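You operate a simulated robot arm through the tools that you are given. There is no shell and no other tool. Be economical: measure what you need, move in short steps, check, and stop when the job is done.

The job below is to be done with a simulated robot arm. You get a single attempt, and the scene is never put back.

TASK
Make the plunger gauge read right on the 20 mm block.
Fine: one drop, then turn the zero knob till it shows the block's size; leave the plunger up, the slide out, the block back.
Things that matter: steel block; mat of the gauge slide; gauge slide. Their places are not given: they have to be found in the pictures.

It is judged by the outcome, as a careful person would: the job done as asked, and still so three seconds after it is handed in. It fails if anything else is knocked over, pushed out of place, dropped, spilled or broken.

THE ROBOT
A 7-joint arm with a two-finger parallel gripper, fixed in place. Base frame: the origin is at the foot of the arm, x ahead of it, y to its left, z up. Units: m, rad, N and s.
With the tool pointing down near the work surface it reaches from about 0.3 to 0.7 m from the base axis. Its first joint turns from -1.152 to 1.152 rad. Payload 1.57 kg.
Tool frame: the origin (TCP) lies between the finger pads and is the grasp point; the fingertips stand 0.03 m ahead of it; z points along the fingers, y is the line along which they close. The gripper opens to 0.11 m. The fingers are 0.024 m wide and 0.012 m thick; the gripper's body (0.048 by 0.112 m) begins 0.078 m behind the TCP.
Orientation is told as [roll, pitch, yaw] about the base's x, y, z axes, in that order, counted from this pose: with the fingers straight down and closing along the base's y, the tool's x points along the base's -x, its y along +y and its z along -z.

THE INTERFACE
- The arm moves only by the tool play_rows. Its arguments are lists of equal length, an entry for each row: "slide": the shift along the tool's x, y, z in units of 200 mm (1.0 is 200 mm), a list of three; "angular": the turn, a rotation vector about the tool's x, y, z in units of 120 degrees (1.0 is 120 degrees), a list of three. In form: {"slide": [[dx, dy, dz], ...], "angular": [[wx, wy, wz], ...]}. A call has 1 to 12 rows; each row is the pose to reach, as a shift and turn from the pose commanded when the call began, along the tool's axes at that moment. "jaw" is the closure, from 0 (fully open) to 1 (shut), set as the call begins (left out, the last holds). A call with a number of a shift or a turn outside -1 to 1 is refused whole. A row lasts 0.2 s, in which the tool goes at most 0.05 m and 0.15 rad; a call with a longer step from one row to the next is refused whole, and so is a gripper value outside its range. A pose out of reach is approached as far as the arm can. The call stops where the force on the tool passes 50 N (or 10 N more than at its start, if that is more) or the arm is blocked; 0.2 s more then pass. Each finger travels about 0.108 m/s and halts on what it meets, pressing with about 24 N; the grip force reading is that of the motor and also rises with nothing between the fingers. The clock runs only during rows and for 0.2 s after the last one: add rows that repeat a pose to give the fingers time. The reply holds the time, the measured pose of the TCP, the force on the tool along the base axes, the opening and the grip force, in the units named above and with some noise.
- Cameras (640 x 400 px; columns grow to the right, rows downward): "scene" is fixed at [0.1625, -0.3876, 1.4052]; the picture's right is [0.81, -0.59, 0.00], its down [-0.32, -0.44, -0.84] and it looks along [0.49, 0.68, -0.55] (base axes); focal length 332 px, centre (320, 200). "wrist" rides on the gripper at [0.07, 0.016, -0.141] in the tool frame; the picture's right is [-0.23, 0.97, 0.00], its down [-0.85, -0.20, -0.48] and it looks along [-0.47, -0.11, 0.88] (tool axes); focal length 222 px, centre (320, 200).
- grab_frame(camera): a new picture of that camera. No time passes.
- locate(camera, pixels): for up to 12 pixels [column, row] of the newest picture of that camera ("zoom" is the newest enlarged one), the place [x, y, z] in the base frame of the surface seen there, good to about 0.002 m. No time passes.
- inspect(camera, box): a new picture of the part [left, top, right, bottom] of that camera's present view, enlarged. No time passes.
- sign_off(): hands the job in; it is judged then, once.

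Go step by step. Measure first, check grasps and placings, and put right what went wrong. The budget is 80 turns and 54 pictures, counting those below and the enlarged ones. Unless the task says otherwise, let go and move clear before handing in, and close with one line.

The tools are called as name(argument=value, ...) on one line, values as JSON. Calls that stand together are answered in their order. play_rows: Moves the arm, as the interface text tells. Its arguments: {"type":"object","properties":{"slide":{"type":"array","items":{"type":"array","items":{"type":"number"}}},"angular":{"type":"array","items":{"type":"array","items":{"type":"number"}}},"jaw":{"type":"number"}},"required":["slide","angular"]} The other tools are called the same way: grab_frame (camera) takes a picture; locate (camera, pixels) gives the place of the surface under pixels of a picture; inspect (camera, box) takes an enlarged picture of a part of a camera's view; sign_off () hands the job in.

At the start:

```text
clock: 0.0
eef_pos: [0.4115, 0.1305, 1.2298]
orientation: [-0.001, 0.0, 0.002]
ft_force: [-0.1, -0.3, 0.2]
opening: 0.11
grasp_force: 0.0
```

scene: 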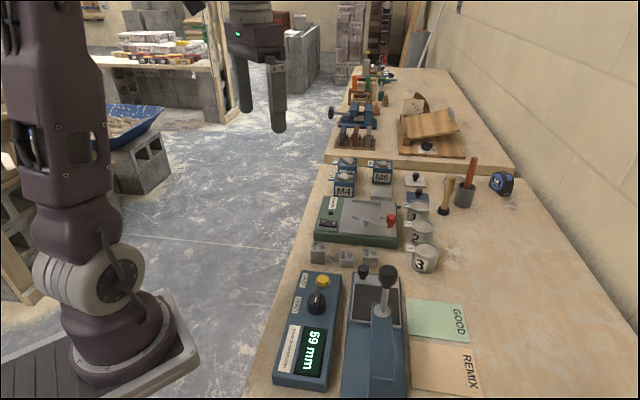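
wrist: 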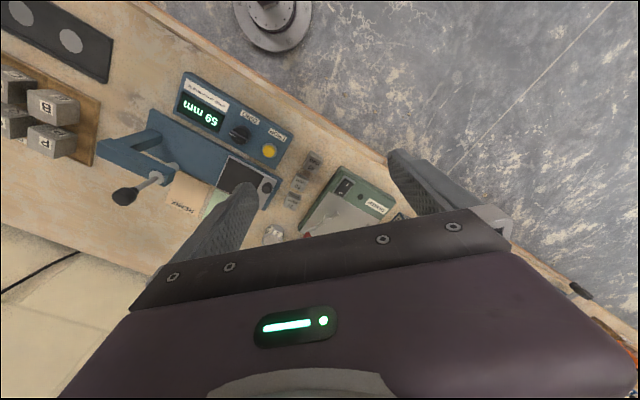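

The gauge (blue box with "59 mm" display near scene pixel 313,345), a plunger with lever and a slide are in the lower part of the scene picture, with small blocks near (345,255). I'll enlarge both areas.

inspect(camera="scene", box=[250, 230, 500, 400])

inspect(camera="wrist", box=[0, 40, 400, 260])

inspect(camera="scene", box=[300, 140, 460, 280])

```text
2.35 times, centred on (375, 315) of scene
```

zoom: 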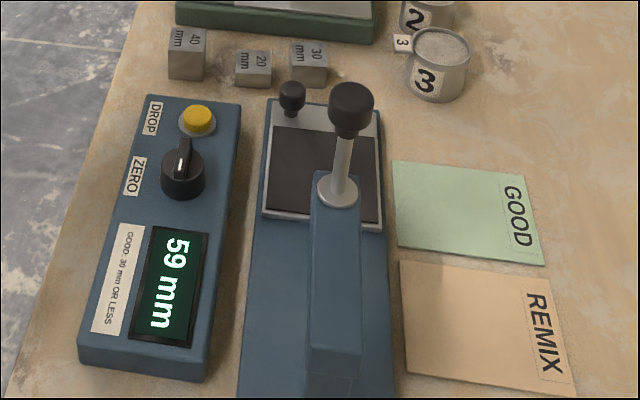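

```text
1.60 times, centred on (200, 150) of wrist
```

zoom: 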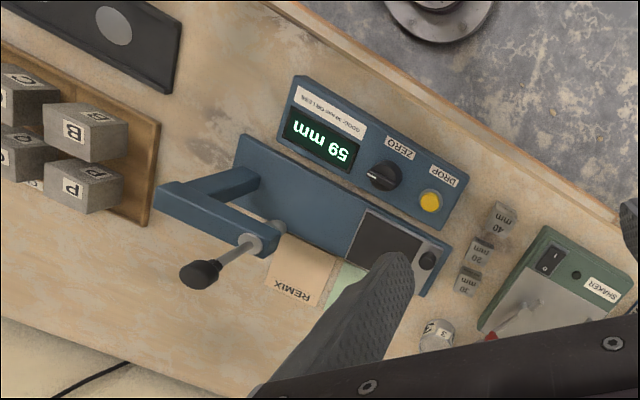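

```text
2.86 times, centred on (380, 210) of scene
```

zoom: 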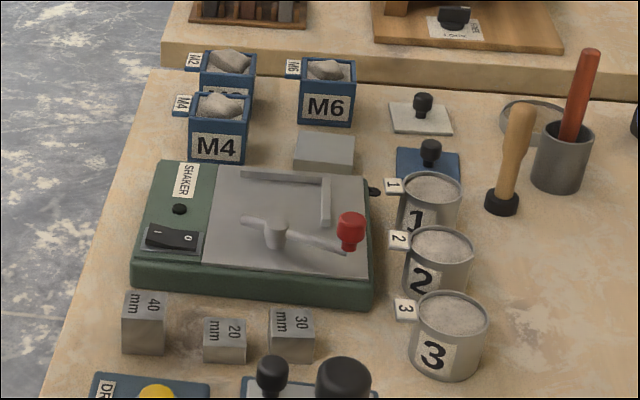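

I'll locate the key points in the enlarged view: block, slide knob, mat, plunger rod and knob, buttons.

inspect(camera="scene", box=[250, 230, 500, 400])

locate(camera="zoom", pixels=[[252, 62], [238, 53], [270, 54], [291, 88], [277, 130], [375, 140], [268, 208], [378, 218], [350, 90], [198, 112], [183, 160], [335, 188]])

locate(camera="zoom", pixels=[[337, 280], [253, 260], [300, 260], [340, 360], [290, 112], [190, 40], [308, 52], [240, 105], [130, 200], [350, 125], [346, 145], [350, 105]])

```text
2.35 times, centred on (375, 315) of scene
```

zoom: 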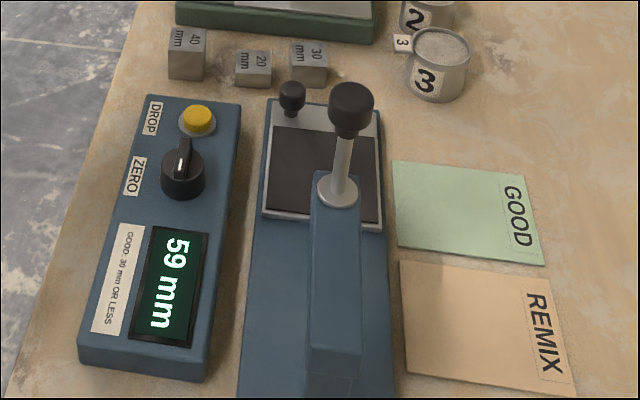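

```text
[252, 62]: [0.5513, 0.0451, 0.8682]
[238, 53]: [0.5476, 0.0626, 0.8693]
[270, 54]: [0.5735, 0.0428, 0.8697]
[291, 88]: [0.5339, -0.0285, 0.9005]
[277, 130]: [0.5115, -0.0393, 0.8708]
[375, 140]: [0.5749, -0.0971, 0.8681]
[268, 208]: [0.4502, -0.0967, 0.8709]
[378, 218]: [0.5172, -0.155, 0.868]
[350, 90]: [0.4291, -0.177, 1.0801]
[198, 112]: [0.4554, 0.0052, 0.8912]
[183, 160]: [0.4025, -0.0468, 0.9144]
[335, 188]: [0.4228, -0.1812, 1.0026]
```

```text
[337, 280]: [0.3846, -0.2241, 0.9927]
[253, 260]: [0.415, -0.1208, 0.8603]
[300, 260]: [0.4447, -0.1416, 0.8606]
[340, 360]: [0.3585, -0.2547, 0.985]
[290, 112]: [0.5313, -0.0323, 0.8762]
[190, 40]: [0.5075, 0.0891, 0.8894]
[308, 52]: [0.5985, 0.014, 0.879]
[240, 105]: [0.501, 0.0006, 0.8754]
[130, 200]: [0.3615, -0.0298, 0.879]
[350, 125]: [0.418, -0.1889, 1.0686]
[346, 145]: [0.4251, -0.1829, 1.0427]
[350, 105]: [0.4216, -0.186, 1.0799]
```

The 20 mm block is at about (0.56, 0.05), top z 0.869; the slide is out with its mat centre about (0.513, −0.097), and the plunger axis is about (0.425, −0.183). I'll turn the tool about −43° yaw and hover over the block to measure closely.

play_rows(slide=[[-0.125, -0.07, 0.15], [-0.25, -0.14, 0.3], [-0.375, -0.21, 0.45], [-0.5, -0.28, 0.6], [-0.625, -0.35, 0.75], [-0.74, -0.41, 0.9], [-0.74, -0.41, 0.9]], angular=[[0, 0, 0.06], [0, 0, 0.12], [0, 0, 0.18], [0, 0, 0.24], [0, 0, 0.3], [0, 0, 0.36], [0, 0, 0.36]])

grab_frame(camera="wrist")

```text
clock: 1.6
eef_pos: [0.5597, 0.0474, 1.0509]
orientation: [-0.001, 0.0, -0.752]
ft_force: [0.0, 0.1, -0.3]
opening: 0.11
grasp_force: 0.1
```

```text
47 pictures are left
```

wrist: 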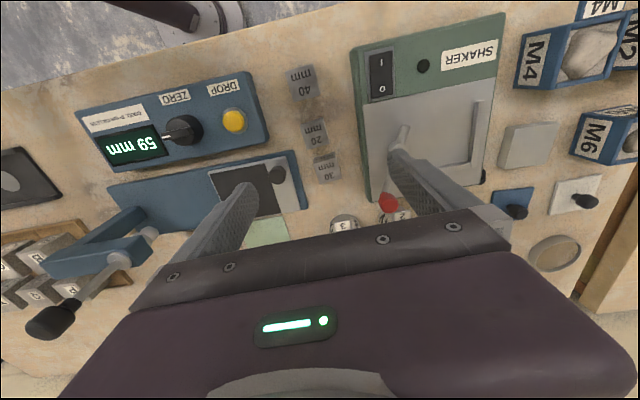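

inspect(camera="wrist", box=[200, 50, 400, 200])

```text
2.67 times, centred on (300, 125) of wrist
```

zoom: 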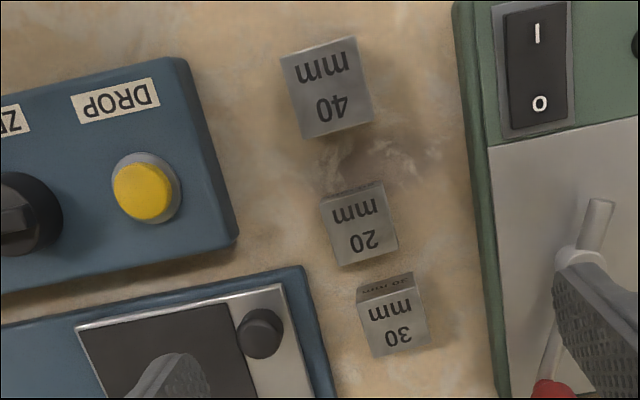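

locate(camera="zoom", pixels=[[323, 203], [385, 190], [396, 248], [338, 263], [360, 225], [476, 220], [371, 355], [427, 343], [360, 302], [318, 136], [370, 122], [260, 335]])

locate(camera="zoom", pixels=[[80, 330], [228, 305], [275, 290], [147, 190], [233, 240], [320, 390], [416, 290], [392, 320], [330, 90], [304, 270], [286, 300], [490, 300]])

```text
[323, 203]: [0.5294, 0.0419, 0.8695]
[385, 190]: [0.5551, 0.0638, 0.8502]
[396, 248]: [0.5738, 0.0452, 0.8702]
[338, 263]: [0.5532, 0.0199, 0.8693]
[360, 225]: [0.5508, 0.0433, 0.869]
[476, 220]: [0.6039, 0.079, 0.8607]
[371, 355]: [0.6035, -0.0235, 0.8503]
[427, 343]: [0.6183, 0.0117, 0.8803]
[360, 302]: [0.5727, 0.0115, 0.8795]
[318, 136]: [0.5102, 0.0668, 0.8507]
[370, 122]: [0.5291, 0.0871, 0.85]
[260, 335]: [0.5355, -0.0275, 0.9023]
```

```text
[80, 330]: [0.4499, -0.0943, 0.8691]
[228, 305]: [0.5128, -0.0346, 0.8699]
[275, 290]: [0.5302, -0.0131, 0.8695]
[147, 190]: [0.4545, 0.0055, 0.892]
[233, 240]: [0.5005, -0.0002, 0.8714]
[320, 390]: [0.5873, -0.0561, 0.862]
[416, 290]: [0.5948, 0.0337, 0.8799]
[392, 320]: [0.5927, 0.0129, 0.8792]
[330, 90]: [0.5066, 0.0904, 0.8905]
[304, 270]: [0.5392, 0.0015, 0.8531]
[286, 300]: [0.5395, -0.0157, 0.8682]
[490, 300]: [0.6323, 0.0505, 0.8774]
```

The 20 mm block is about 30 mm square, centred at (0.551, 0.044), with its sides at about 50°; there is room front and back for narrow fingers. I'll partly close to 50 mm and descend to just above it.

play_rows(slide=[[0.0177, -0.0425, 0.15], [0.0177, -0.0425, 0.35], [0.0177, -0.0425, 0.55], [0.0177, -0.0425, 0.64], [0.0177, -0.0425, 0.64]], angular=[[0, 0, -0.0248], [0, 0, -0.0248], [0, 0, -0.0248], [0, 0, -0.0248], [0, 0, -0.0248]], jaw=0.545)

grab_frame(camera="wrist")

inspect(camera="scene", box=[280, 190, 440, 290])

```text
clock: 2.8
eef_pos: [0.5515, 0.0442, 0.9207]
orientation: [0.0, 0.0, -0.701]
ft_force: [-0.1, -0.5, -1.0]
opening: 0.05
grasp_force: 0.1
```

```text
45 pictures are left
```

wrist: 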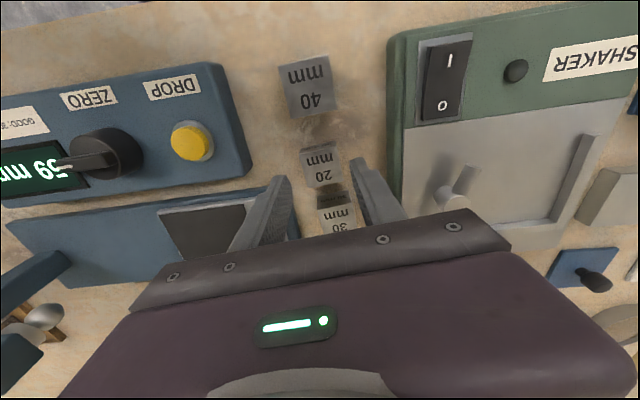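

```text
4.00 times, centred on (360, 240) of scene
```

zoom: 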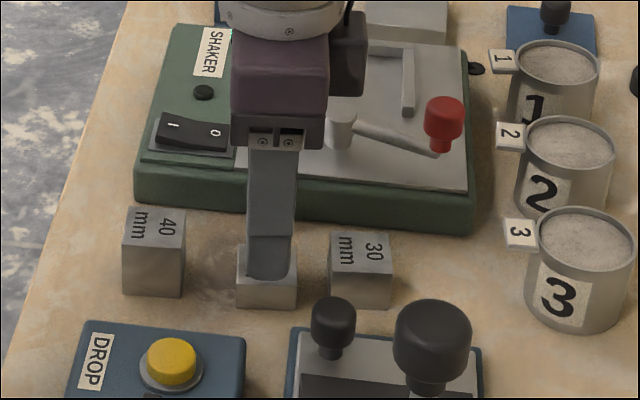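

The fingers straddle the block well, at the right angle. I'll descend to z 0.884 and then close.

play_rows(slide=[[0, 0, 0.1], [0, 0, 0.183], [0, 0, 0.183]], angular=[[0, 0, 0], [0, 0, 0], [0, 0, 0]])

play_rows(slide=[[0, 0, 0], [0, 0, 0], [0, 0, 0]], angular=[[0, 0, 0], [0, 0, 0], [0, 0, 0]], jaw=1.0)

inspect(camera="scene", box=[280, 190, 440, 290])

```text
clock: 3.6
eef_pos: [0.5514, 0.0436, 0.8845]
orientation: [0.0, 0.0, -0.701]
ft_force: [-0.3, -0.2, -0.6]
opening: 0.0501
grasp_force: 0.1
```

```text
clock: 4.4
eef_pos: [0.5501, 0.0441, 0.8854]
orientation: [-0.001, -0.001, -0.7]
ft_force: [0.1, -0.1, 0.2]
opening: 0.0347
grasp_force: 23.9
```

```text
4.00 times, centred on (360, 240) of scene
```

zoom: 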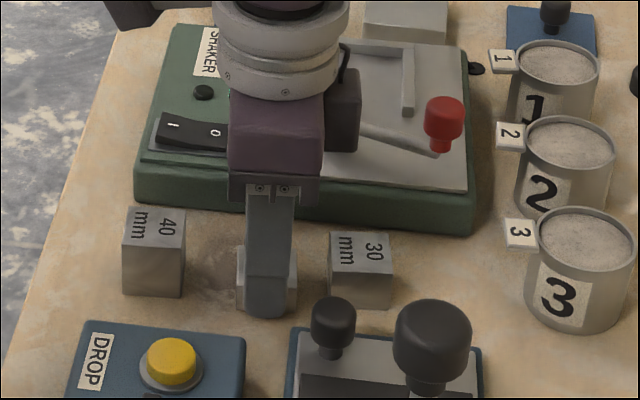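

The block is gripped (34.7 mm wide). I'll lift it, carry it over the slide knob, and hover it above the mat centre.

play_rows(slide=[[0, 0, -0.2], [0, 0, -0.375], [-0.077, -0.165, -0.375], [-0.154, -0.33, -0.375], [-0.231, -0.495, -0.375], [-0.3074, -0.66, -0.375], [-0.3074, -0.66, -0.23], [-0.3074, -0.66, -0.18], [-0.3074, -0.66, -0.18]], angular=[[0, 0, 0], [0, 0, 0], [0, 0, 0.01], [0, 0, 0.02], [0, 0, 0.03], [0, 0, 0.0406], [0, 0, 0.0406], [0, 0, 0.0406], [0, 0, 0.0406]])

inspect(camera="scene", box=[270, 220, 460, 340])

grab_frame(camera="wrist")

```text
clock: 6.4
eef_pos: [0.5139, -0.096, 0.9213]
orientation: [0.0, 0.0, -0.786]
ft_force: [-0.1, -0.4, -1.9]
opening: 0.0346
grasp_force: 24.4
```

```text
3.33 times, centred on (365, 280) of scene
```

zoom: 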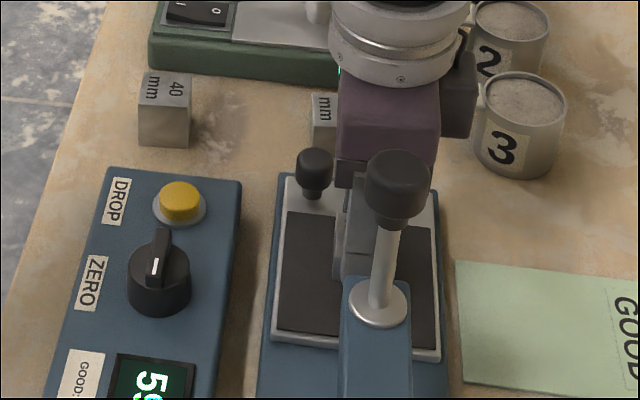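

```text
41 pictures are left
```

wrist: 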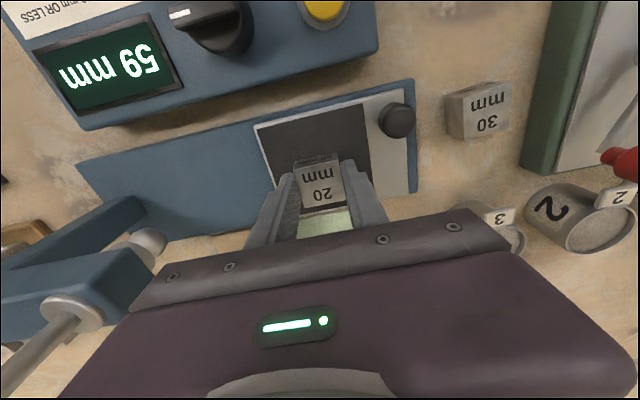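

The block hovers over the middle of the mat. I'll lower it to the mat (TCP about 0.905).

play_rows(slide=[[0, 0, 0.04], [0, 0, 0.077], [0, 0, 0.077]], angular=[[0, 0, 0], [0, 0, 0], [0, 0, 0]])

grab_frame(camera="wrist")

```text
clock: 7.2
eef_pos: [0.5123, -0.0956, 0.9072]
orientation: [0.001, -0.002, -0.785]
ft_force: [-4.7, 1.2, 16.5]
opening: 0.0345
grasp_force: 23.9
```

```text
40 pictures are left
```

wrist: 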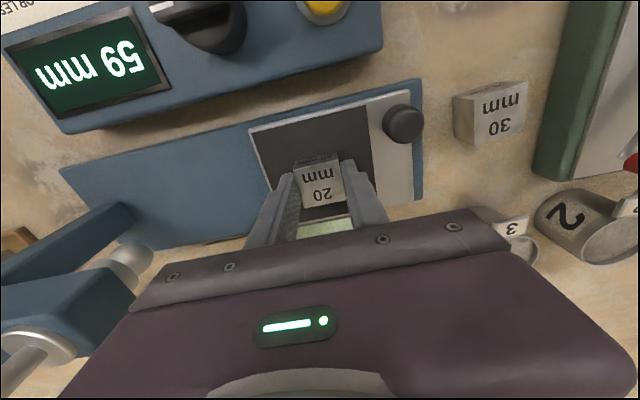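

Contact is felt (16 N up), so the block is seated. I'll release and rise, then check its centring.

play_rows(slide=[[0, 0, -0.01], [0, 0, -0.01], [0, 0, -0.01]], angular=[[0, 0, 0], [0, 0, 0], [0, 0, 0]], jaw=0.5)

play_rows(slide=[[0.05, 0.1, -0.2], [0.1, 0.3, -0.3], [0.1, 0.36, -0.3], [0.1, 0.36, -0.3]], angular=[[0, 0, 0], [0, 0, 0], [0, 0, 0], [0, 0, 0]])

grab_frame(camera="wrist")

inspect(camera="scene", box=[270, 220, 460, 340])

```text
clock: 8.0
eef_pos: [0.5111, -0.0969, 0.9081]
orientation: [0.0, -0.001, -0.786]
ft_force: [-0.4, -0.5, 0.7]
opening: 0.0552
grasp_force: 0.0
```

```text
clock: 9.0
eef_pos: [0.5502, -0.0307, 0.9694]
orientation: [-0.001, 0.001, -0.786]
ft_force: [-0.1, -0.8, 0.3]
opening: 0.0551
grasp_force: 0.2
```

```text
39 pictures are left
```

wrist: 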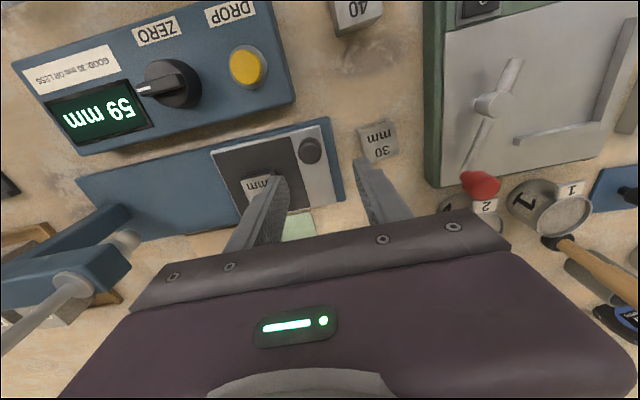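

```text
3.33 times, centred on (365, 280) of scene
```

zoom: 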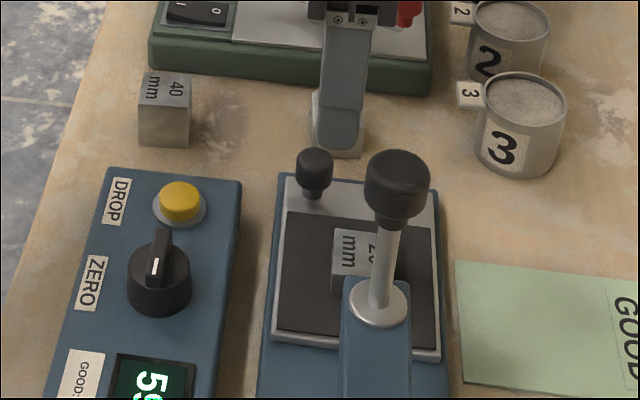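

The block sits near the mat centre. I'll locate the knob, mat corners and plunger parts from this wrist view.

locate(camera="wrist", pixels=[[310, 150], [309, 161], [213, 152], [288, 136], [243, 185], [270, 177], [328, 125], [342, 200], [128, 240], [70, 282], [95, 295], [35, 320]])

locate(camera="zoom", pixels=[[336, 230], [396, 240], [330, 278], [313, 165], [313, 190], [289, 212], [436, 228], [275, 332], [398, 170], [381, 240], [180, 190], [160, 230]])

```text
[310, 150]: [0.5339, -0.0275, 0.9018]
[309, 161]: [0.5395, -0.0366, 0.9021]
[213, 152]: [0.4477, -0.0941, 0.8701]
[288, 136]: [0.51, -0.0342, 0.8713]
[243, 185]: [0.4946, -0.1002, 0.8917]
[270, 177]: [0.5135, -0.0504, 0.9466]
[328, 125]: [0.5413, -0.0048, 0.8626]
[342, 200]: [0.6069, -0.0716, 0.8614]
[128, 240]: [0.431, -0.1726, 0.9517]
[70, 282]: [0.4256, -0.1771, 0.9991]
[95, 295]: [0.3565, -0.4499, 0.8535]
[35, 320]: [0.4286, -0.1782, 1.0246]
```

```text
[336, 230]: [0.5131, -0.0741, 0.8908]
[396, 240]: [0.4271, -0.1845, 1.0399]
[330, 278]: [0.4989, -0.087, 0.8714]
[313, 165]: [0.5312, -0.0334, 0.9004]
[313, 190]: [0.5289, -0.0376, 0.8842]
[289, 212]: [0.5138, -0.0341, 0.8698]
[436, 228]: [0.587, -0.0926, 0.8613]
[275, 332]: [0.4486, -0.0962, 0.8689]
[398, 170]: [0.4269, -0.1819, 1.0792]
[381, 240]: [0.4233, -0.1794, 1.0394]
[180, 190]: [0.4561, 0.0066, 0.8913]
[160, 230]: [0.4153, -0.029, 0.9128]
```

Knob axis is about (0.536, −0.031), top z 0.902; plunger axis about (0.427, −0.179). I'll lower the fingers around the slide knob, and close on it.

play_rows(slide=[[0.049, -0.051, 0.0], [0.049, -0.051, 0.15], [0.049, -0.051, 0.307], [0.049, -0.051, 0.307]], angular=[[0, 0, 0], [0, 0, 0], [0, 0, 0], [0, 0, 0]], jaw=0.636)

play_rows(slide=[[0, 0, 0], [0, 0, 0], [0, 0, 0]], angular=[[0, 0, 0], [0, 0, 0], [0, 0, 0]], jaw=1.0)

inspect(camera="scene", box=[270, 220, 460, 340])

```text
clock: 10.0
eef_pos: [0.5353, -0.0322, 0.9069]
orientation: [-0.001, 0.0, -0.786]
ft_force: [-0.2, 0.5, -0.5]
opening: 0.0403
grasp_force: 0.0
```

```text
clock: 10.8
eef_pos: [0.5358, -0.0308, 0.9065]
orientation: [0.001, 0.0, -0.787]
ft_force: [1.1, 0.4, -6.9]
opening: 0.023
grasp_force: 36.3
```

```text
3.33 times, centred on (365, 280) of scene
```

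zoom: 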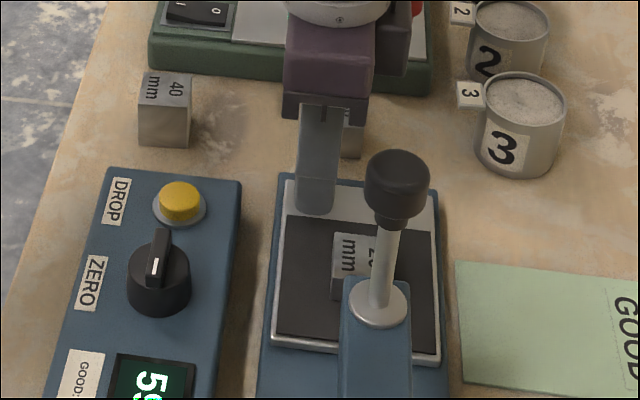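

The knob is held (23 mm). I'll push the slide in 60 mm along −y of the tool and watch the force.

play_rows(slide=[[0, -0.05, 0], [0, -0.12, 0], [0, -0.19, 0], [0, -0.26, 0], [0, -0.3, 0], [0, -0.3, 0]], angular=[[0, 0, 0], [0, 0, 0], [0, 0, 0], [0, 0, 0], [0, 0, 0], [0, 0, 0]])

grab_frame(camera="scene")

```text
clock: 12.2
eef_pos: [0.4932, -0.0747, 0.9072]
orientation: [0.0, 0.001, -0.785]
ft_force: [3.1, -4.0, -11.6]
opening: 0.0233
grasp_force: 35.6
```

```text
36 pictures are left
```

scene: 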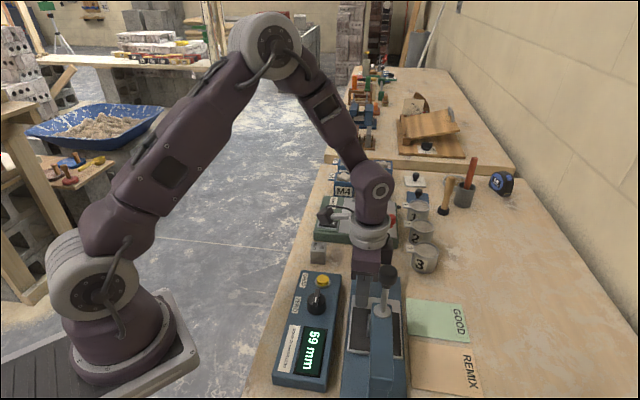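

The slide follows freely. I'll continue another 56 mm.

play_rows(slide=[[0, -0.06, 0], [0, -0.12, 0], [0, -0.18, 0], [0, -0.24, 0], [0, -0.28, 0], [0, -0.28, 0]], angular=[[0, 0, 0], [0, 0, 0], [0, 0, 0], [0, 0, 0], [0, 0, 0], [0, 0, 0]])

grab_frame(camera="wrist")

inspect(camera="scene", box=[270, 230, 460, 390])

```text
clock: 13.4
eef_pos: [0.4598, -0.1066, 0.9068]
orientation: [0.013, -0.007, -0.774]
ft_force: [9.7, 6.8, -9.1]
opening: 0.0234
grasp_force: 35.7
stopped in row 6: the force on the tool passed its limit (the readings are from after the stop); the commanded pose is now the measured one
```

```text
35 pictures are left
```

wrist: 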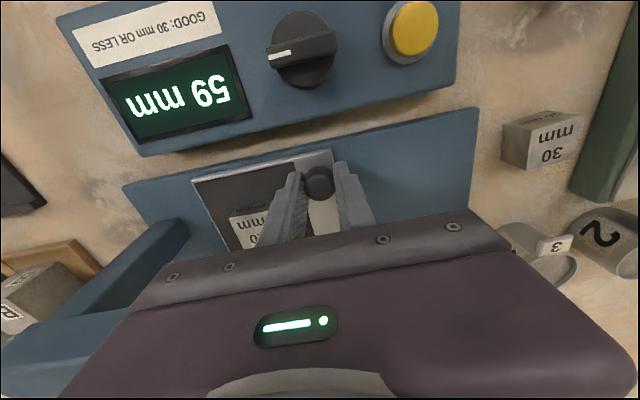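

```text
2.50 times, centred on (365, 310) of scene
```

zoom: 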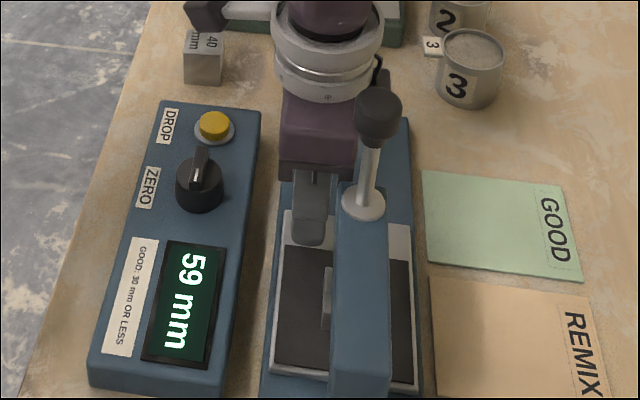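

The slide stopped at about 107 mm of travel, 10–12 mm short of putting the mat under the plunger axis; the hand's body is likely touching the plunger head. I'll release, rise, and look.

play_rows(slide=[[0, 0.0, 0], [0, 0, 0], [0, 0, -0.12], [0, 0.08, -0.2], [0, 0.17, -0.2], [0, 0.17, -0.2]], angular=[[0, 0, 0], [0, 0, 0], [0, 0, 0], [0.0067, -0.002, 0.005], [0.0067, -0.002, 0.005], [0.0067, -0.002, 0.005]], jaw=0.55)

grab_frame(camera="wrist")

inspect(camera="scene", box=[270, 230, 460, 390])

```text
clock: 14.8
eef_pos: [0.4817, -0.0851, 0.9473]
orientation: [-0.005, -0.011, -0.786]
ft_force: [0.0, -1.0, -0.2]
opening: 0.0494
grasp_force: 0.0
```

```text
33 pictures are left
```

wrist: 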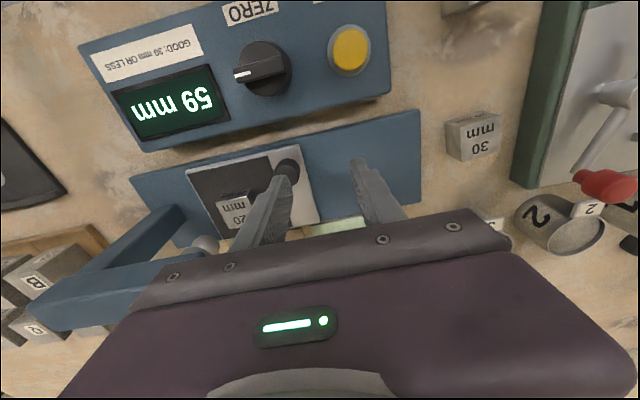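

```text
2.50 times, centred on (365, 310) of scene
```

zoom: 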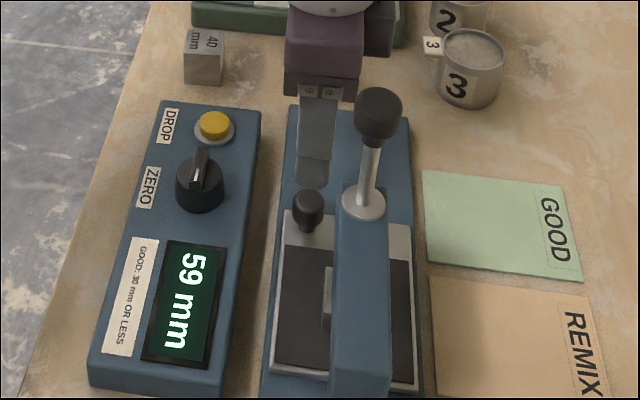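

locate(camera="wrist", pixels=[[286, 167], [285, 180], [188, 172], [270, 153], [296, 147], [217, 197], [250, 200], [235, 225], [207, 243], [130, 182], [200, 240], [245, 190]])

locate(camera="zoom", pixels=[[308, 200], [284, 247], [408, 262], [275, 362], [415, 385], [265, 375], [328, 270], [378, 110], [363, 200], [368, 165], [411, 225], [325, 310]])

```text
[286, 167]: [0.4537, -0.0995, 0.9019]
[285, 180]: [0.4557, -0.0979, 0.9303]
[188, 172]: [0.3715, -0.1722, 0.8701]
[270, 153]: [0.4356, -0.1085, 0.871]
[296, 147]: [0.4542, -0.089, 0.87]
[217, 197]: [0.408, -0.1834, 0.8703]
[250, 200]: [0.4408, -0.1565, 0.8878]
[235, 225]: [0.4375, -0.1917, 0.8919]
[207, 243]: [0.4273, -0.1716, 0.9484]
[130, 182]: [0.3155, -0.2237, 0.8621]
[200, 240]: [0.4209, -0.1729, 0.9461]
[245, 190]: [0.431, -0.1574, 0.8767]
```

```text
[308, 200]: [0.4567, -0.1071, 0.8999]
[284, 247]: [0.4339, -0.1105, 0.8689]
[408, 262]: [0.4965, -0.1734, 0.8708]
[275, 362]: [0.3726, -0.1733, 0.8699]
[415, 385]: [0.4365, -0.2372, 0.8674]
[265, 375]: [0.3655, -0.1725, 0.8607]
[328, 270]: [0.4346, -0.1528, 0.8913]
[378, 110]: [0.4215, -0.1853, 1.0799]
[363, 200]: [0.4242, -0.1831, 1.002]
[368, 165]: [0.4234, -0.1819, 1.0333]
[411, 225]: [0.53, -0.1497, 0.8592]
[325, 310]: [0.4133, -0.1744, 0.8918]
```

The mat centre is now at about (0.4345, −0.1736), within ~7 mm of the plunger axis; it may be at its stop. To check, I'll close the fingers behind the knob and nudge inward with the hand clear of the plunger.

play_rows(slide=[[0, 0.005, 0], [0, 0.01, 0], [0, 0.01, 0], [0, 0.01, 0.1], [0, 0.01, 0.2], [0, 0.01, 0.2]], angular=[[0.002, 0.0054, 0], [0.002, 0.0054, 0], [0.002, 0.0054, 0], [0.002, 0.0054, 0], [0.002, 0.0054, 0], [0.002, 0.0054, 0]], jaw=1.0)

play_rows(slide=[[0, -0.02, 0], [0, -0.04, 0], [0, -0.06, 0], [0, -0.07, 0], [0, -0.08, 0], [0, -0.09, 0], [0, -0.1, 0]], angular=[[0, 0, 0], [0, 0, 0], [0, 0, 0], [0, 0, 0], [0, 0, 0], [0, 0, 0], [0, 0, 0]])

inspect(camera="scene", box=[270, 230, 460, 390])

```text
clock: 16.2
eef_pos: [0.484, -0.0834, 0.9074]
orientation: [-0.008, 0.002, -0.784]
ft_force: [-0.4, -0.6, -0.5]
opening: 0.0
grasp_force: 21.6
```

```text
clock: 17.9
eef_pos: [0.4677, -0.0965, 0.9077]
orientation: [-0.007, 0.0, -0.785]
ft_force: [0.3, -0.7, -0.2]
opening: 0.0
grasp_force: 21.3
```

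```text
2.50 times, centred on (365, 310) of scene
```

zoom: 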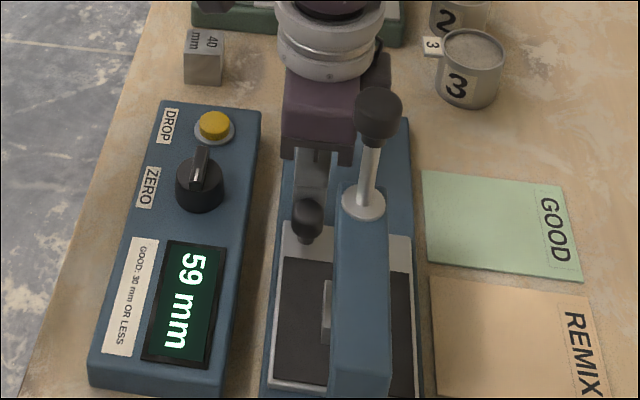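

The slide did move further in with no force. I'll measure where the mat and block now are.

locate(camera="zoom", pixels=[[284, 260], [410, 274], [273, 378], [414, 396], [324, 281], [324, 325], [306, 212], [363, 200], [378, 110], [368, 165]])

```text
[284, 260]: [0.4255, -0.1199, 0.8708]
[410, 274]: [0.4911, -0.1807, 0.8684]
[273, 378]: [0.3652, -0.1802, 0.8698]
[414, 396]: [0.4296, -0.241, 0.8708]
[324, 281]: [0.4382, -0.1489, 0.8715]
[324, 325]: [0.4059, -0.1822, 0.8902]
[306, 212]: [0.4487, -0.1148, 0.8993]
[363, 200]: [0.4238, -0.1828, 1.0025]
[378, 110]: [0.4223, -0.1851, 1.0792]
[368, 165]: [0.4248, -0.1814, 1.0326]
```

The mat centre is now (0.428, −0.180), essentially under the plunger. I'll nudge up to 5 mm more to feel for the end stop.

play_rows(slide=[[0, -0.008, 0], [0, -0.016, 0], [0, -0.025, 0], [0, -0.025, 0]], angular=[[0, 0, 0], [0, 0, 0], [0, 0, 0], [0, 0, 0]])

```text
clock: 18.9
eef_pos: [0.4667, -0.0987, 0.908]
orientation: [-0.006, 0.001, -0.783]
ft_force: [18.4, 21.2, -1.6]
opening: 0.0
grasp_force: 21.6
```

A firm stop at 28 N: the slide is fully in. I'll back off, rise, and go over the DROP button at (0.456, 0.006).

play_rows(slide=[[0, 0.1, 0], [0, 0.1, -0.2], [-0.1, 0.18, -0.25], [0.15, 0.3, -0.25], [0.3, 0.35, -0.25], [0.41, 0.34, -0.25], [0.41, 0.34, -0.25]], angular=[[0, 0, 0], [0, 0, 0], [0, 0, 0], [0, 0, 0], [0, 0, 0], [0, 0, 0], [0, 0, 0]])

grab_frame(camera="scene")

```text
refused: row 4 steps farther than a row can; nothing moved
```

```text
30 pictures are left
```

scene: 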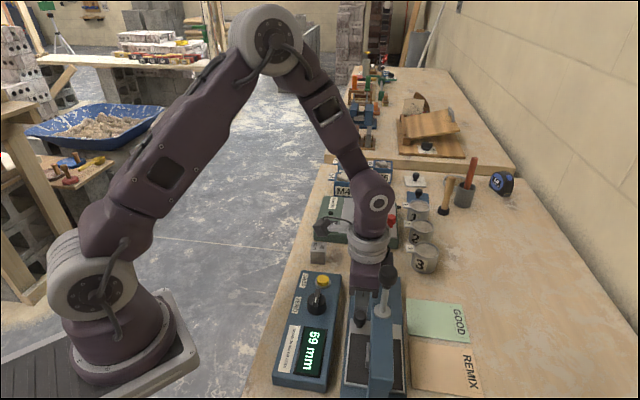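

Refused for too long a step; same path with finer rows.

play_rows(slide=[[0, 0.1, 0], [0, 0.1, -0.2], [0, 0.18, -0.27], [0.15, 0.27, -0.27], [0.3, 0.33, -0.27], [0.41, 0.335, -0.27], [0.41, 0.335, -0.27]], angular=[[0, 0, 0], [0, 0, 0], [0, 0, 0], [0, 0, 0], [0, 0, 0], [0, 0, 0], [0, 0, 0]])

inspect(camera="scene", box=[260, 230, 460, 390])

```text
clock: 20.4
eef_pos: [0.4557, 0.0044, 0.9614]
orientation: [-0.007, 0.004, -0.785]
ft_force: [-0.4, 0.2, 1.1]
opening: 0.0
grasp_force: 21.3
```

```text
2.50 times, centred on (360, 310) of scene
```

zoom: 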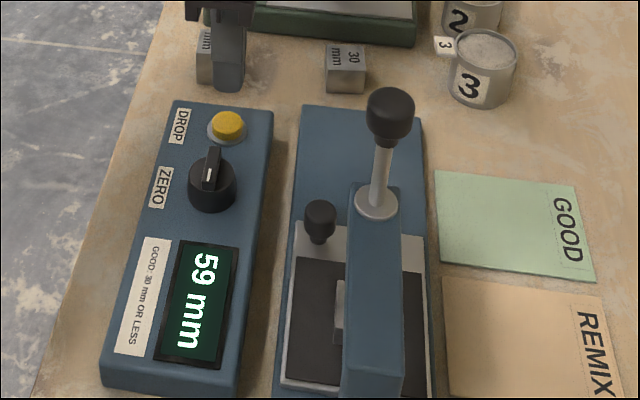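

Fingers are above the button. I'll press down slowly to about 6 mm past contact, then read.

play_rows(slide=[[0.005, 0.005, 0.09], [0.005, 0.005, 0.17], [0.005, 0.005, 0.19], [0.005, 0.005, 0.2], [0.005, 0.005, 0.21], [0.005, 0.005, 0.218], [0.005, 0.005, 0.226]], angular=[[0, 0, 0], [0, 0, 0], [0, 0, 0], [0, 0, 0], [0, 0, 0], [0, 0, 0], [0, 0, 0]])

inspect(camera="scene", box=[260, 230, 460, 390])

```text
clock: 22.1
eef_pos: [0.4538, 0.0064, 0.9157]
orientation: [-0.008, 0.001, -0.785]
ft_force: [-0.2, -2.3, 6.1]
opening: 0.0001
grasp_force: 21.5
```

```text
2.50 times, centred on (360, 310) of scene
```

zoom: 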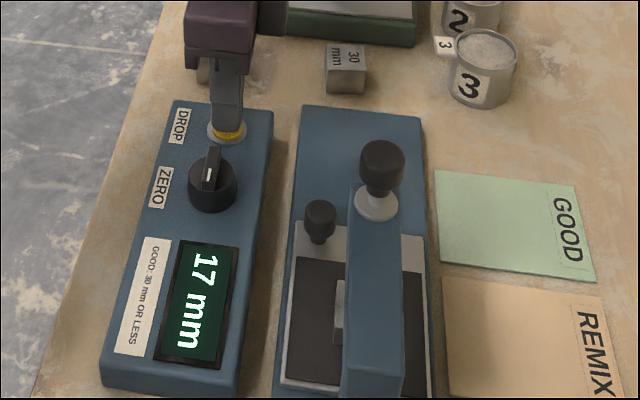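

The plunger dropped onto the block and the gauge reads 17 mm; it must be raised to 20. I'll lift off the button and view the zero knob from the wrist.

play_rows(slide=[[0, 0, -0.1], [0, 0, -0.3], [0.05, 0.1, -0.5], [0.1, 0.1, -0.55], [0.1, 0.1, -0.55]], angular=[[0, 0, 0], [0, 0, 0], [0, 0, 0], [0, 0, 0], [0, 0, 0]], jaw=0.4)

grab_frame(camera="wrist")

inspect(camera="scene", box=[285, 265, 345, 325])

```text
clock: 23.2
eef_pos: [0.4545, 0.0363, 1.0259]
orientation: [-0.008, 0.002, -0.785]
ft_force: [0.9, 0.1, 0.3]
opening: 0.0658
grasp_force: 0.0
```

```text
27 pictures are left
```

wrist: 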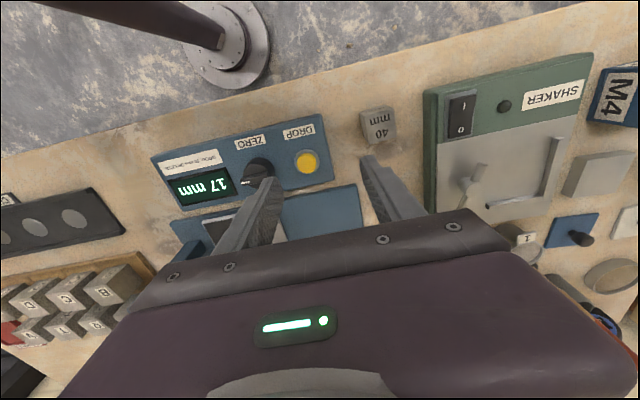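

```text
6.67 times, centred on (315, 295) of scene
```

zoom: 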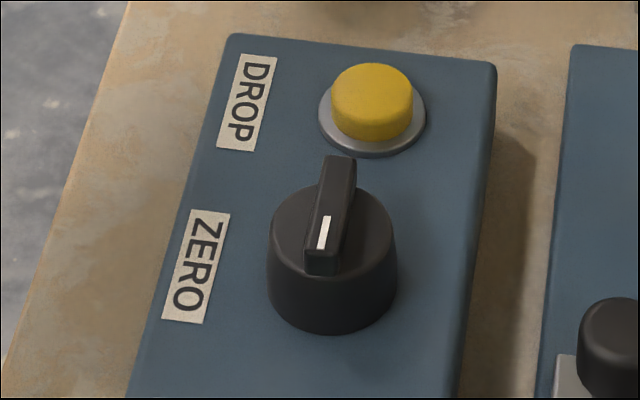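

locate(camera="zoom", pixels=[[336, 165], [323, 250], [322, 268], [275, 225], [390, 235], [333, 290], [335, 325], [290, 190], [372, 260], [280, 300], [440, 250], [372, 200]])

```text
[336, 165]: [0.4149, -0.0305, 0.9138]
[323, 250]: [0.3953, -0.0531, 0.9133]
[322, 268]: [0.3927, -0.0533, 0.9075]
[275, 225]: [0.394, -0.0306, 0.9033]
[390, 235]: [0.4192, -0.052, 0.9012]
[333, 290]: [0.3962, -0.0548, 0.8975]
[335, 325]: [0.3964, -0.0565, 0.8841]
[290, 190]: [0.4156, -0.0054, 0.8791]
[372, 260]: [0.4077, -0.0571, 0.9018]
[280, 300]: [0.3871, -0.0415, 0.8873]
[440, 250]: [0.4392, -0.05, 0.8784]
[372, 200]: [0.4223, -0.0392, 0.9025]
```

The knob centre is about (0.406, −0.0415) with a grip bar (z 0.902–0.914) along ~47°. I'll go above it and turn the tool to yaw ≈ +0.80 so the fingers close across the bar.

play_rows(slide=[[-0.01, -0.04, 0.01], [-0.02, -0.08, 0.02], [-0.03, -0.12, 0.03], [-0.04, -0.16, 0.04], [-0.05, -0.2, 0.05], [-0.06, -0.24, 0.06], [-0.07, -0.28, 0.07], [-0.08, -0.32, 0.08], [-0.09, -0.36, 0.09], [-0.1, -0.4, 0.1], [-0.1035, -0.4465, 0.13], [-0.1035, -0.4465, 0.13]], angular=[[0, 0, -0.0688], [0, 0, -0.1376], [0, 0, -0.2064], [0, 0, -0.2752], [0, 0, -0.344], [0, 0, -0.4128], [0, 0, -0.4816], [0, 0, -0.5504], [0, 0, -0.6192], [0, 0, -0.688], [0, 0, -0.757], [0, 0, -0.757]], jaw=0.72)

grab_frame(camera="wrist")

inspect(camera="scene", box=[250, 230, 410, 390])

```text
clock: 25.9
eef_pos: [0.4048, -0.0448, 1.0003]
orientation: [0.0, 0.007, 0.802]
ft_force: [0.3, 0.5, 0.7]
opening: 0.0309
grasp_force: 0.1
```

```text
25 pictures are left
```

wrist: 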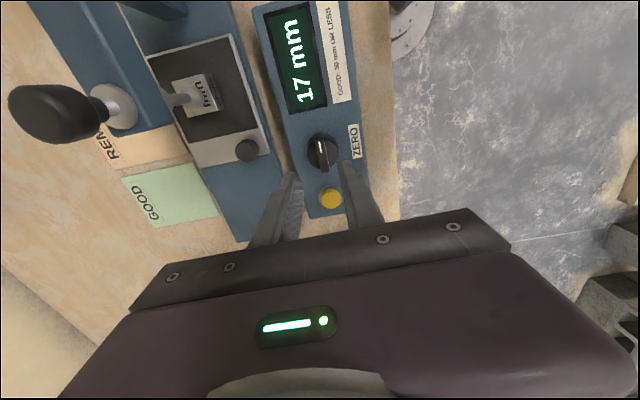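

```text
2.50 times, centred on (330, 310) of scene
```

zoom: 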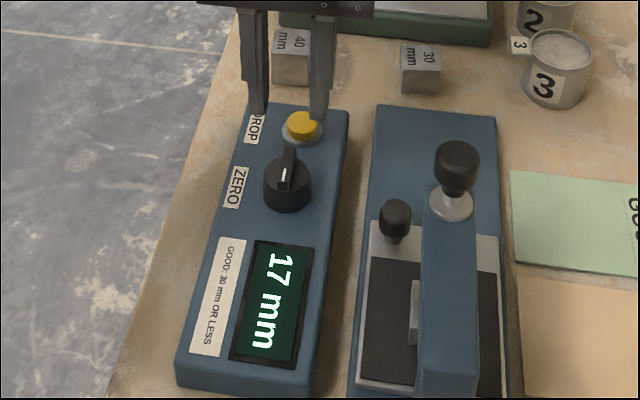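

The wrist view confirms the plunger foot rests on the block, reading 17 mm. I'll locate the bar ends from here.

inspect(camera="wrist", box=[280, 110, 370, 190])

```text
5.00 times, centred on (325, 150) of wrist
```

zoom: 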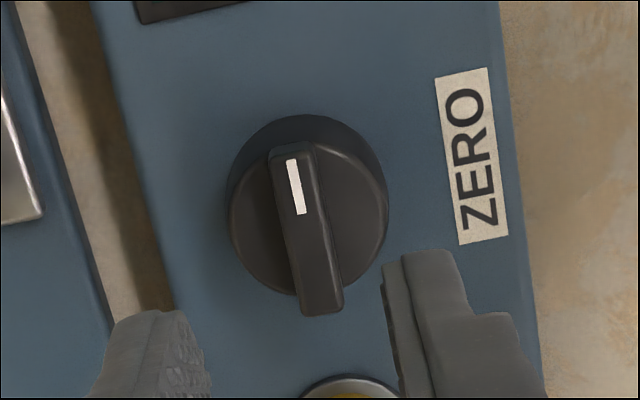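

locate(camera="zoom", pixels=[[289, 158], [319, 300], [305, 228], [240, 220], [375, 200], [282, 180], [315, 175]])

```text
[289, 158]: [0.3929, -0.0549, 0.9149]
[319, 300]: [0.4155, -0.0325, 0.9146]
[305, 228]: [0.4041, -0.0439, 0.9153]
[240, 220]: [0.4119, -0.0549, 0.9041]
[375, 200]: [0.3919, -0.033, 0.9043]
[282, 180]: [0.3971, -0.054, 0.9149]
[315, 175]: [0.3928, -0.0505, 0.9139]
```

Bar centre (0.4042, −0.0437), direction 45°. I'll lower around it (tips ~2 mm above the knob body) and close.

play_rows(slide=[[0, 0.006, 0.12], [0, 0.006, 0.24], [0, 0.006, 0.324], [0, 0.006, 0.324]], angular=[[0, 0, 0.008], [0, 0, 0.008], [0, 0, 0.008], [0, 0, 0.008]])

play_rows(slide=[[0, 0, 0], [0, 0, 0], [0, 0, 0]], angular=[[0, 0, 0], [0, 0, 0], [0, 0, 0]], jaw=1.0)

grab_frame(camera="wrist")

```text
clock: 26.9
eef_pos: [0.4054, -0.0428, 0.937]
orientation: [0.002, 0.007, 0.783]
ft_force: [0.3, 0.6, -0.3]
opening: 0.0307
grasp_force: 0.0
```

```text
clock: 27.6
eef_pos: [0.4048, -0.0415, 0.9363]
orientation: [0.001, 0.009, 0.784]
ft_force: [-5.8, 8.6, -7.5]
opening: 0.0099
grasp_force: 27.9
```

```text
22 pictures are left
```

wrist: 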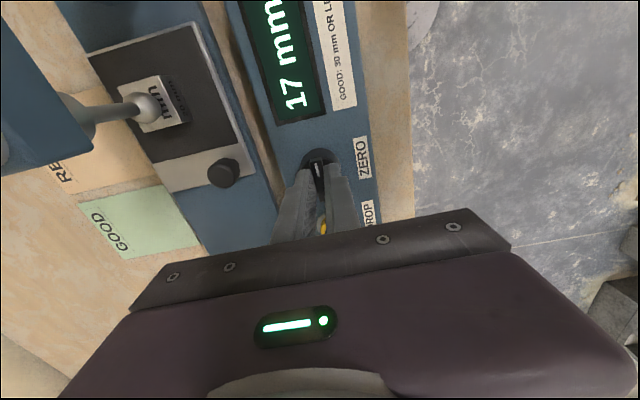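

The bar is gripped (9.9 mm). I'll test with a 15° clockwise turn (seen from above) and read.

play_rows(slide=[[0, 0, 0], [0, 0, 0], [0, 0, 0]], angular=[[0, 0, 0.06], [0, 0, 0.125], [0, 0, 0.125]])

inspect(camera="scene", box=[250, 230, 410, 390])

```text
clock: 28.4
eef_pos: [0.4042, -0.0425, 0.9364]
orientation: [0.0, 0.01, 0.522]
ft_force: [-12.8, 20.1, 11.5]
opening: 0.0098
grasp_force: 28.1
```

```text
2.50 times, centred on (330, 310) of scene
```

zoom: 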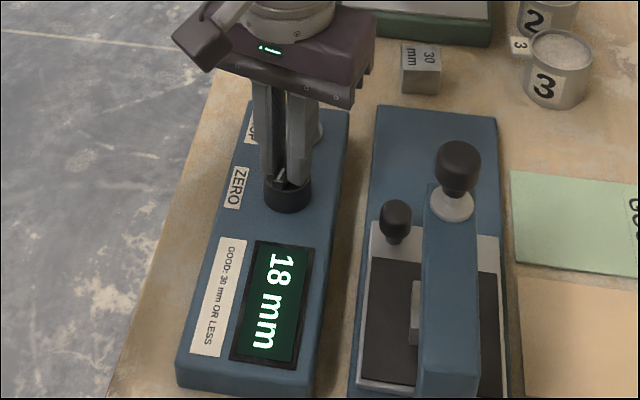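

Clockwise raises it: 18 mm now. I'll relieve the side force by 1 mm and turn 15° more.

play_rows(slide=[[0, 0.006, 0], [0, 0.006, 0], [0, 0.006, 0]], angular=[[0, 0, 0.06], [0, 0, 0.125], [0, 0, 0.125]])

inspect(camera="scene", box=[250, 230, 410, 390])

```text
clock: 29.2
eef_pos: [0.4038, -0.0414, 0.9364]
orientation: [-0.004, 0.007, 0.258]
ft_force: [-13.1, 14.9, 15.8]
opening: 0.0099
grasp_force: 28.5
```

```text
2.50 times, centred on (330, 310) of scene
```

zoom: 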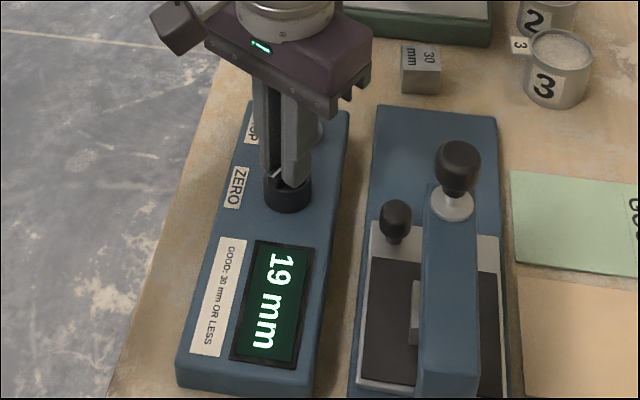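

19 mm now. I'll go in smaller steps (8°) to find the change to 20.

play_rows(slide=[[0, 0.003, 0], [0, 0.003, 0], [0, 0.003, 0]], angular=[[0, 0, 0.033], [0, 0, 0.067], [0, 0, 0.067]])

inspect(camera="scene", box=[250, 230, 410, 390])

```text
clock: 30.1
eef_pos: [0.405, -0.0424, 0.9366]
orientation: [-0.003, 0.01, 0.118]
ft_force: [-12.5, 9.0, 10.8]
opening: 0.0097
grasp_force: 27.8
```

```text
2.50 times, centred on (330, 310) of scene
```

zoom: 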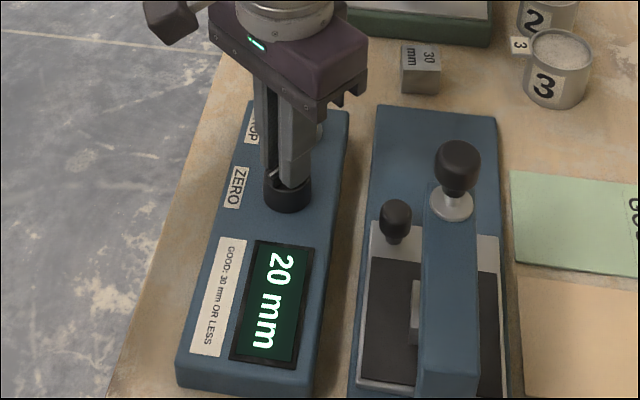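

20 mm shows. I'll add about 3° to get away from the rounding edge, then verify.

play_rows(slide=[[0, 0.002, 0], [0, 0.002, 0], [0, 0.002, 0]], angular=[[0, 0, 0.012], [0, 0, 0.025], [0, 0, 0.025]])

play_rows(slide=[[0, 0, 0], [0, 0, 0], [0, 0, 0], [0, 0, -0.1], [0, 0, -0.3], [0, 0, -0.45], [0, 0, -0.45]], angular=[[0, 0, 0], [0, 0, 0], [0, 0, 0], [0, 0, 0], [0, 0, 0], [0, 0, 0], [0, 0, 0]], jaw=0.7)

inspect(camera="scene", box=[250, 230, 410, 390])

```text
clock: 30.9
eef_pos: [0.4052, -0.0419, 0.936]
orientation: [-0.006, 0.008, 0.066]
ft_force: [-11.2, -0.4, 10.6]
opening: 0.01
grasp_force: 28.2
```

```text
clock: 32.5
eef_pos: [0.4058, -0.0393, 1.0265]
orientation: [-0.004, 0.007, 0.068]
ft_force: [-0.6, -1.0, -0.2]
opening: 0.033
grasp_force: 0.1
```

```text
2.50 times, centred on (330, 310) of scene
```

zoom: 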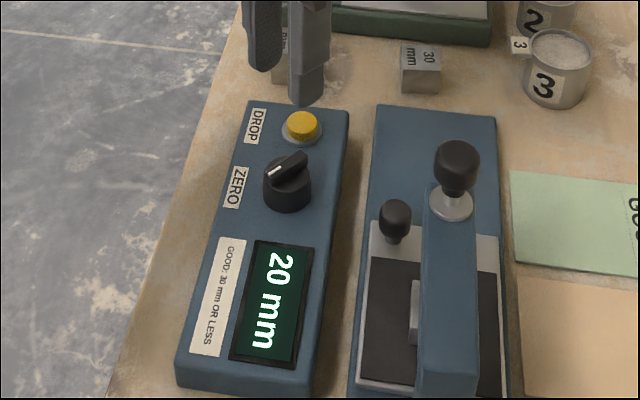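

The reading holds at 20 mm after release. Next the plunger: I'll locate its knob in its dropped position.

inspect(camera="scene", box=[340, 250, 420, 320])

locate(camera="zoom", pixels=[[300, 100], [400, 100], [350, 90], [350, 140], [345, 190], [345, 230], [345, 250], [305, 240], [385, 240], [350, 60], [320, 130], [380, 130]])

```text
5.71 times, centred on (380, 285) of scene
```

zoom: 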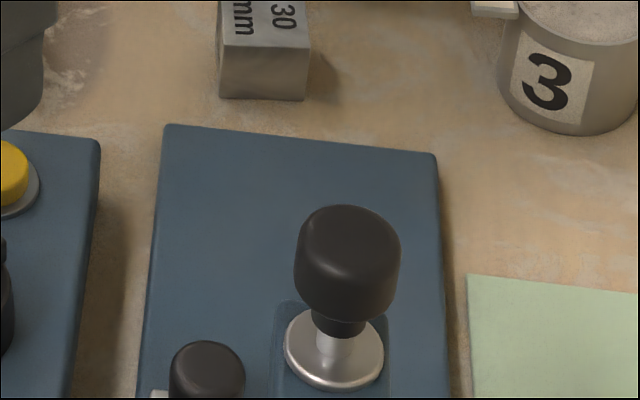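

```text
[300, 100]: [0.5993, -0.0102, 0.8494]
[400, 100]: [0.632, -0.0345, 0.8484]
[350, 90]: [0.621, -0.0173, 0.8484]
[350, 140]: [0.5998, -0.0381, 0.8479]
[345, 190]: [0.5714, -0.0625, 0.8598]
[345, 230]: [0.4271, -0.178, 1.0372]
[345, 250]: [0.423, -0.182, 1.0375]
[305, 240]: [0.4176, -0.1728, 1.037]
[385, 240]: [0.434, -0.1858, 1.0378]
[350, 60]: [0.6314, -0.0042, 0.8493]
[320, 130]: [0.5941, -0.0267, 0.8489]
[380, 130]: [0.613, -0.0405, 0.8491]
```

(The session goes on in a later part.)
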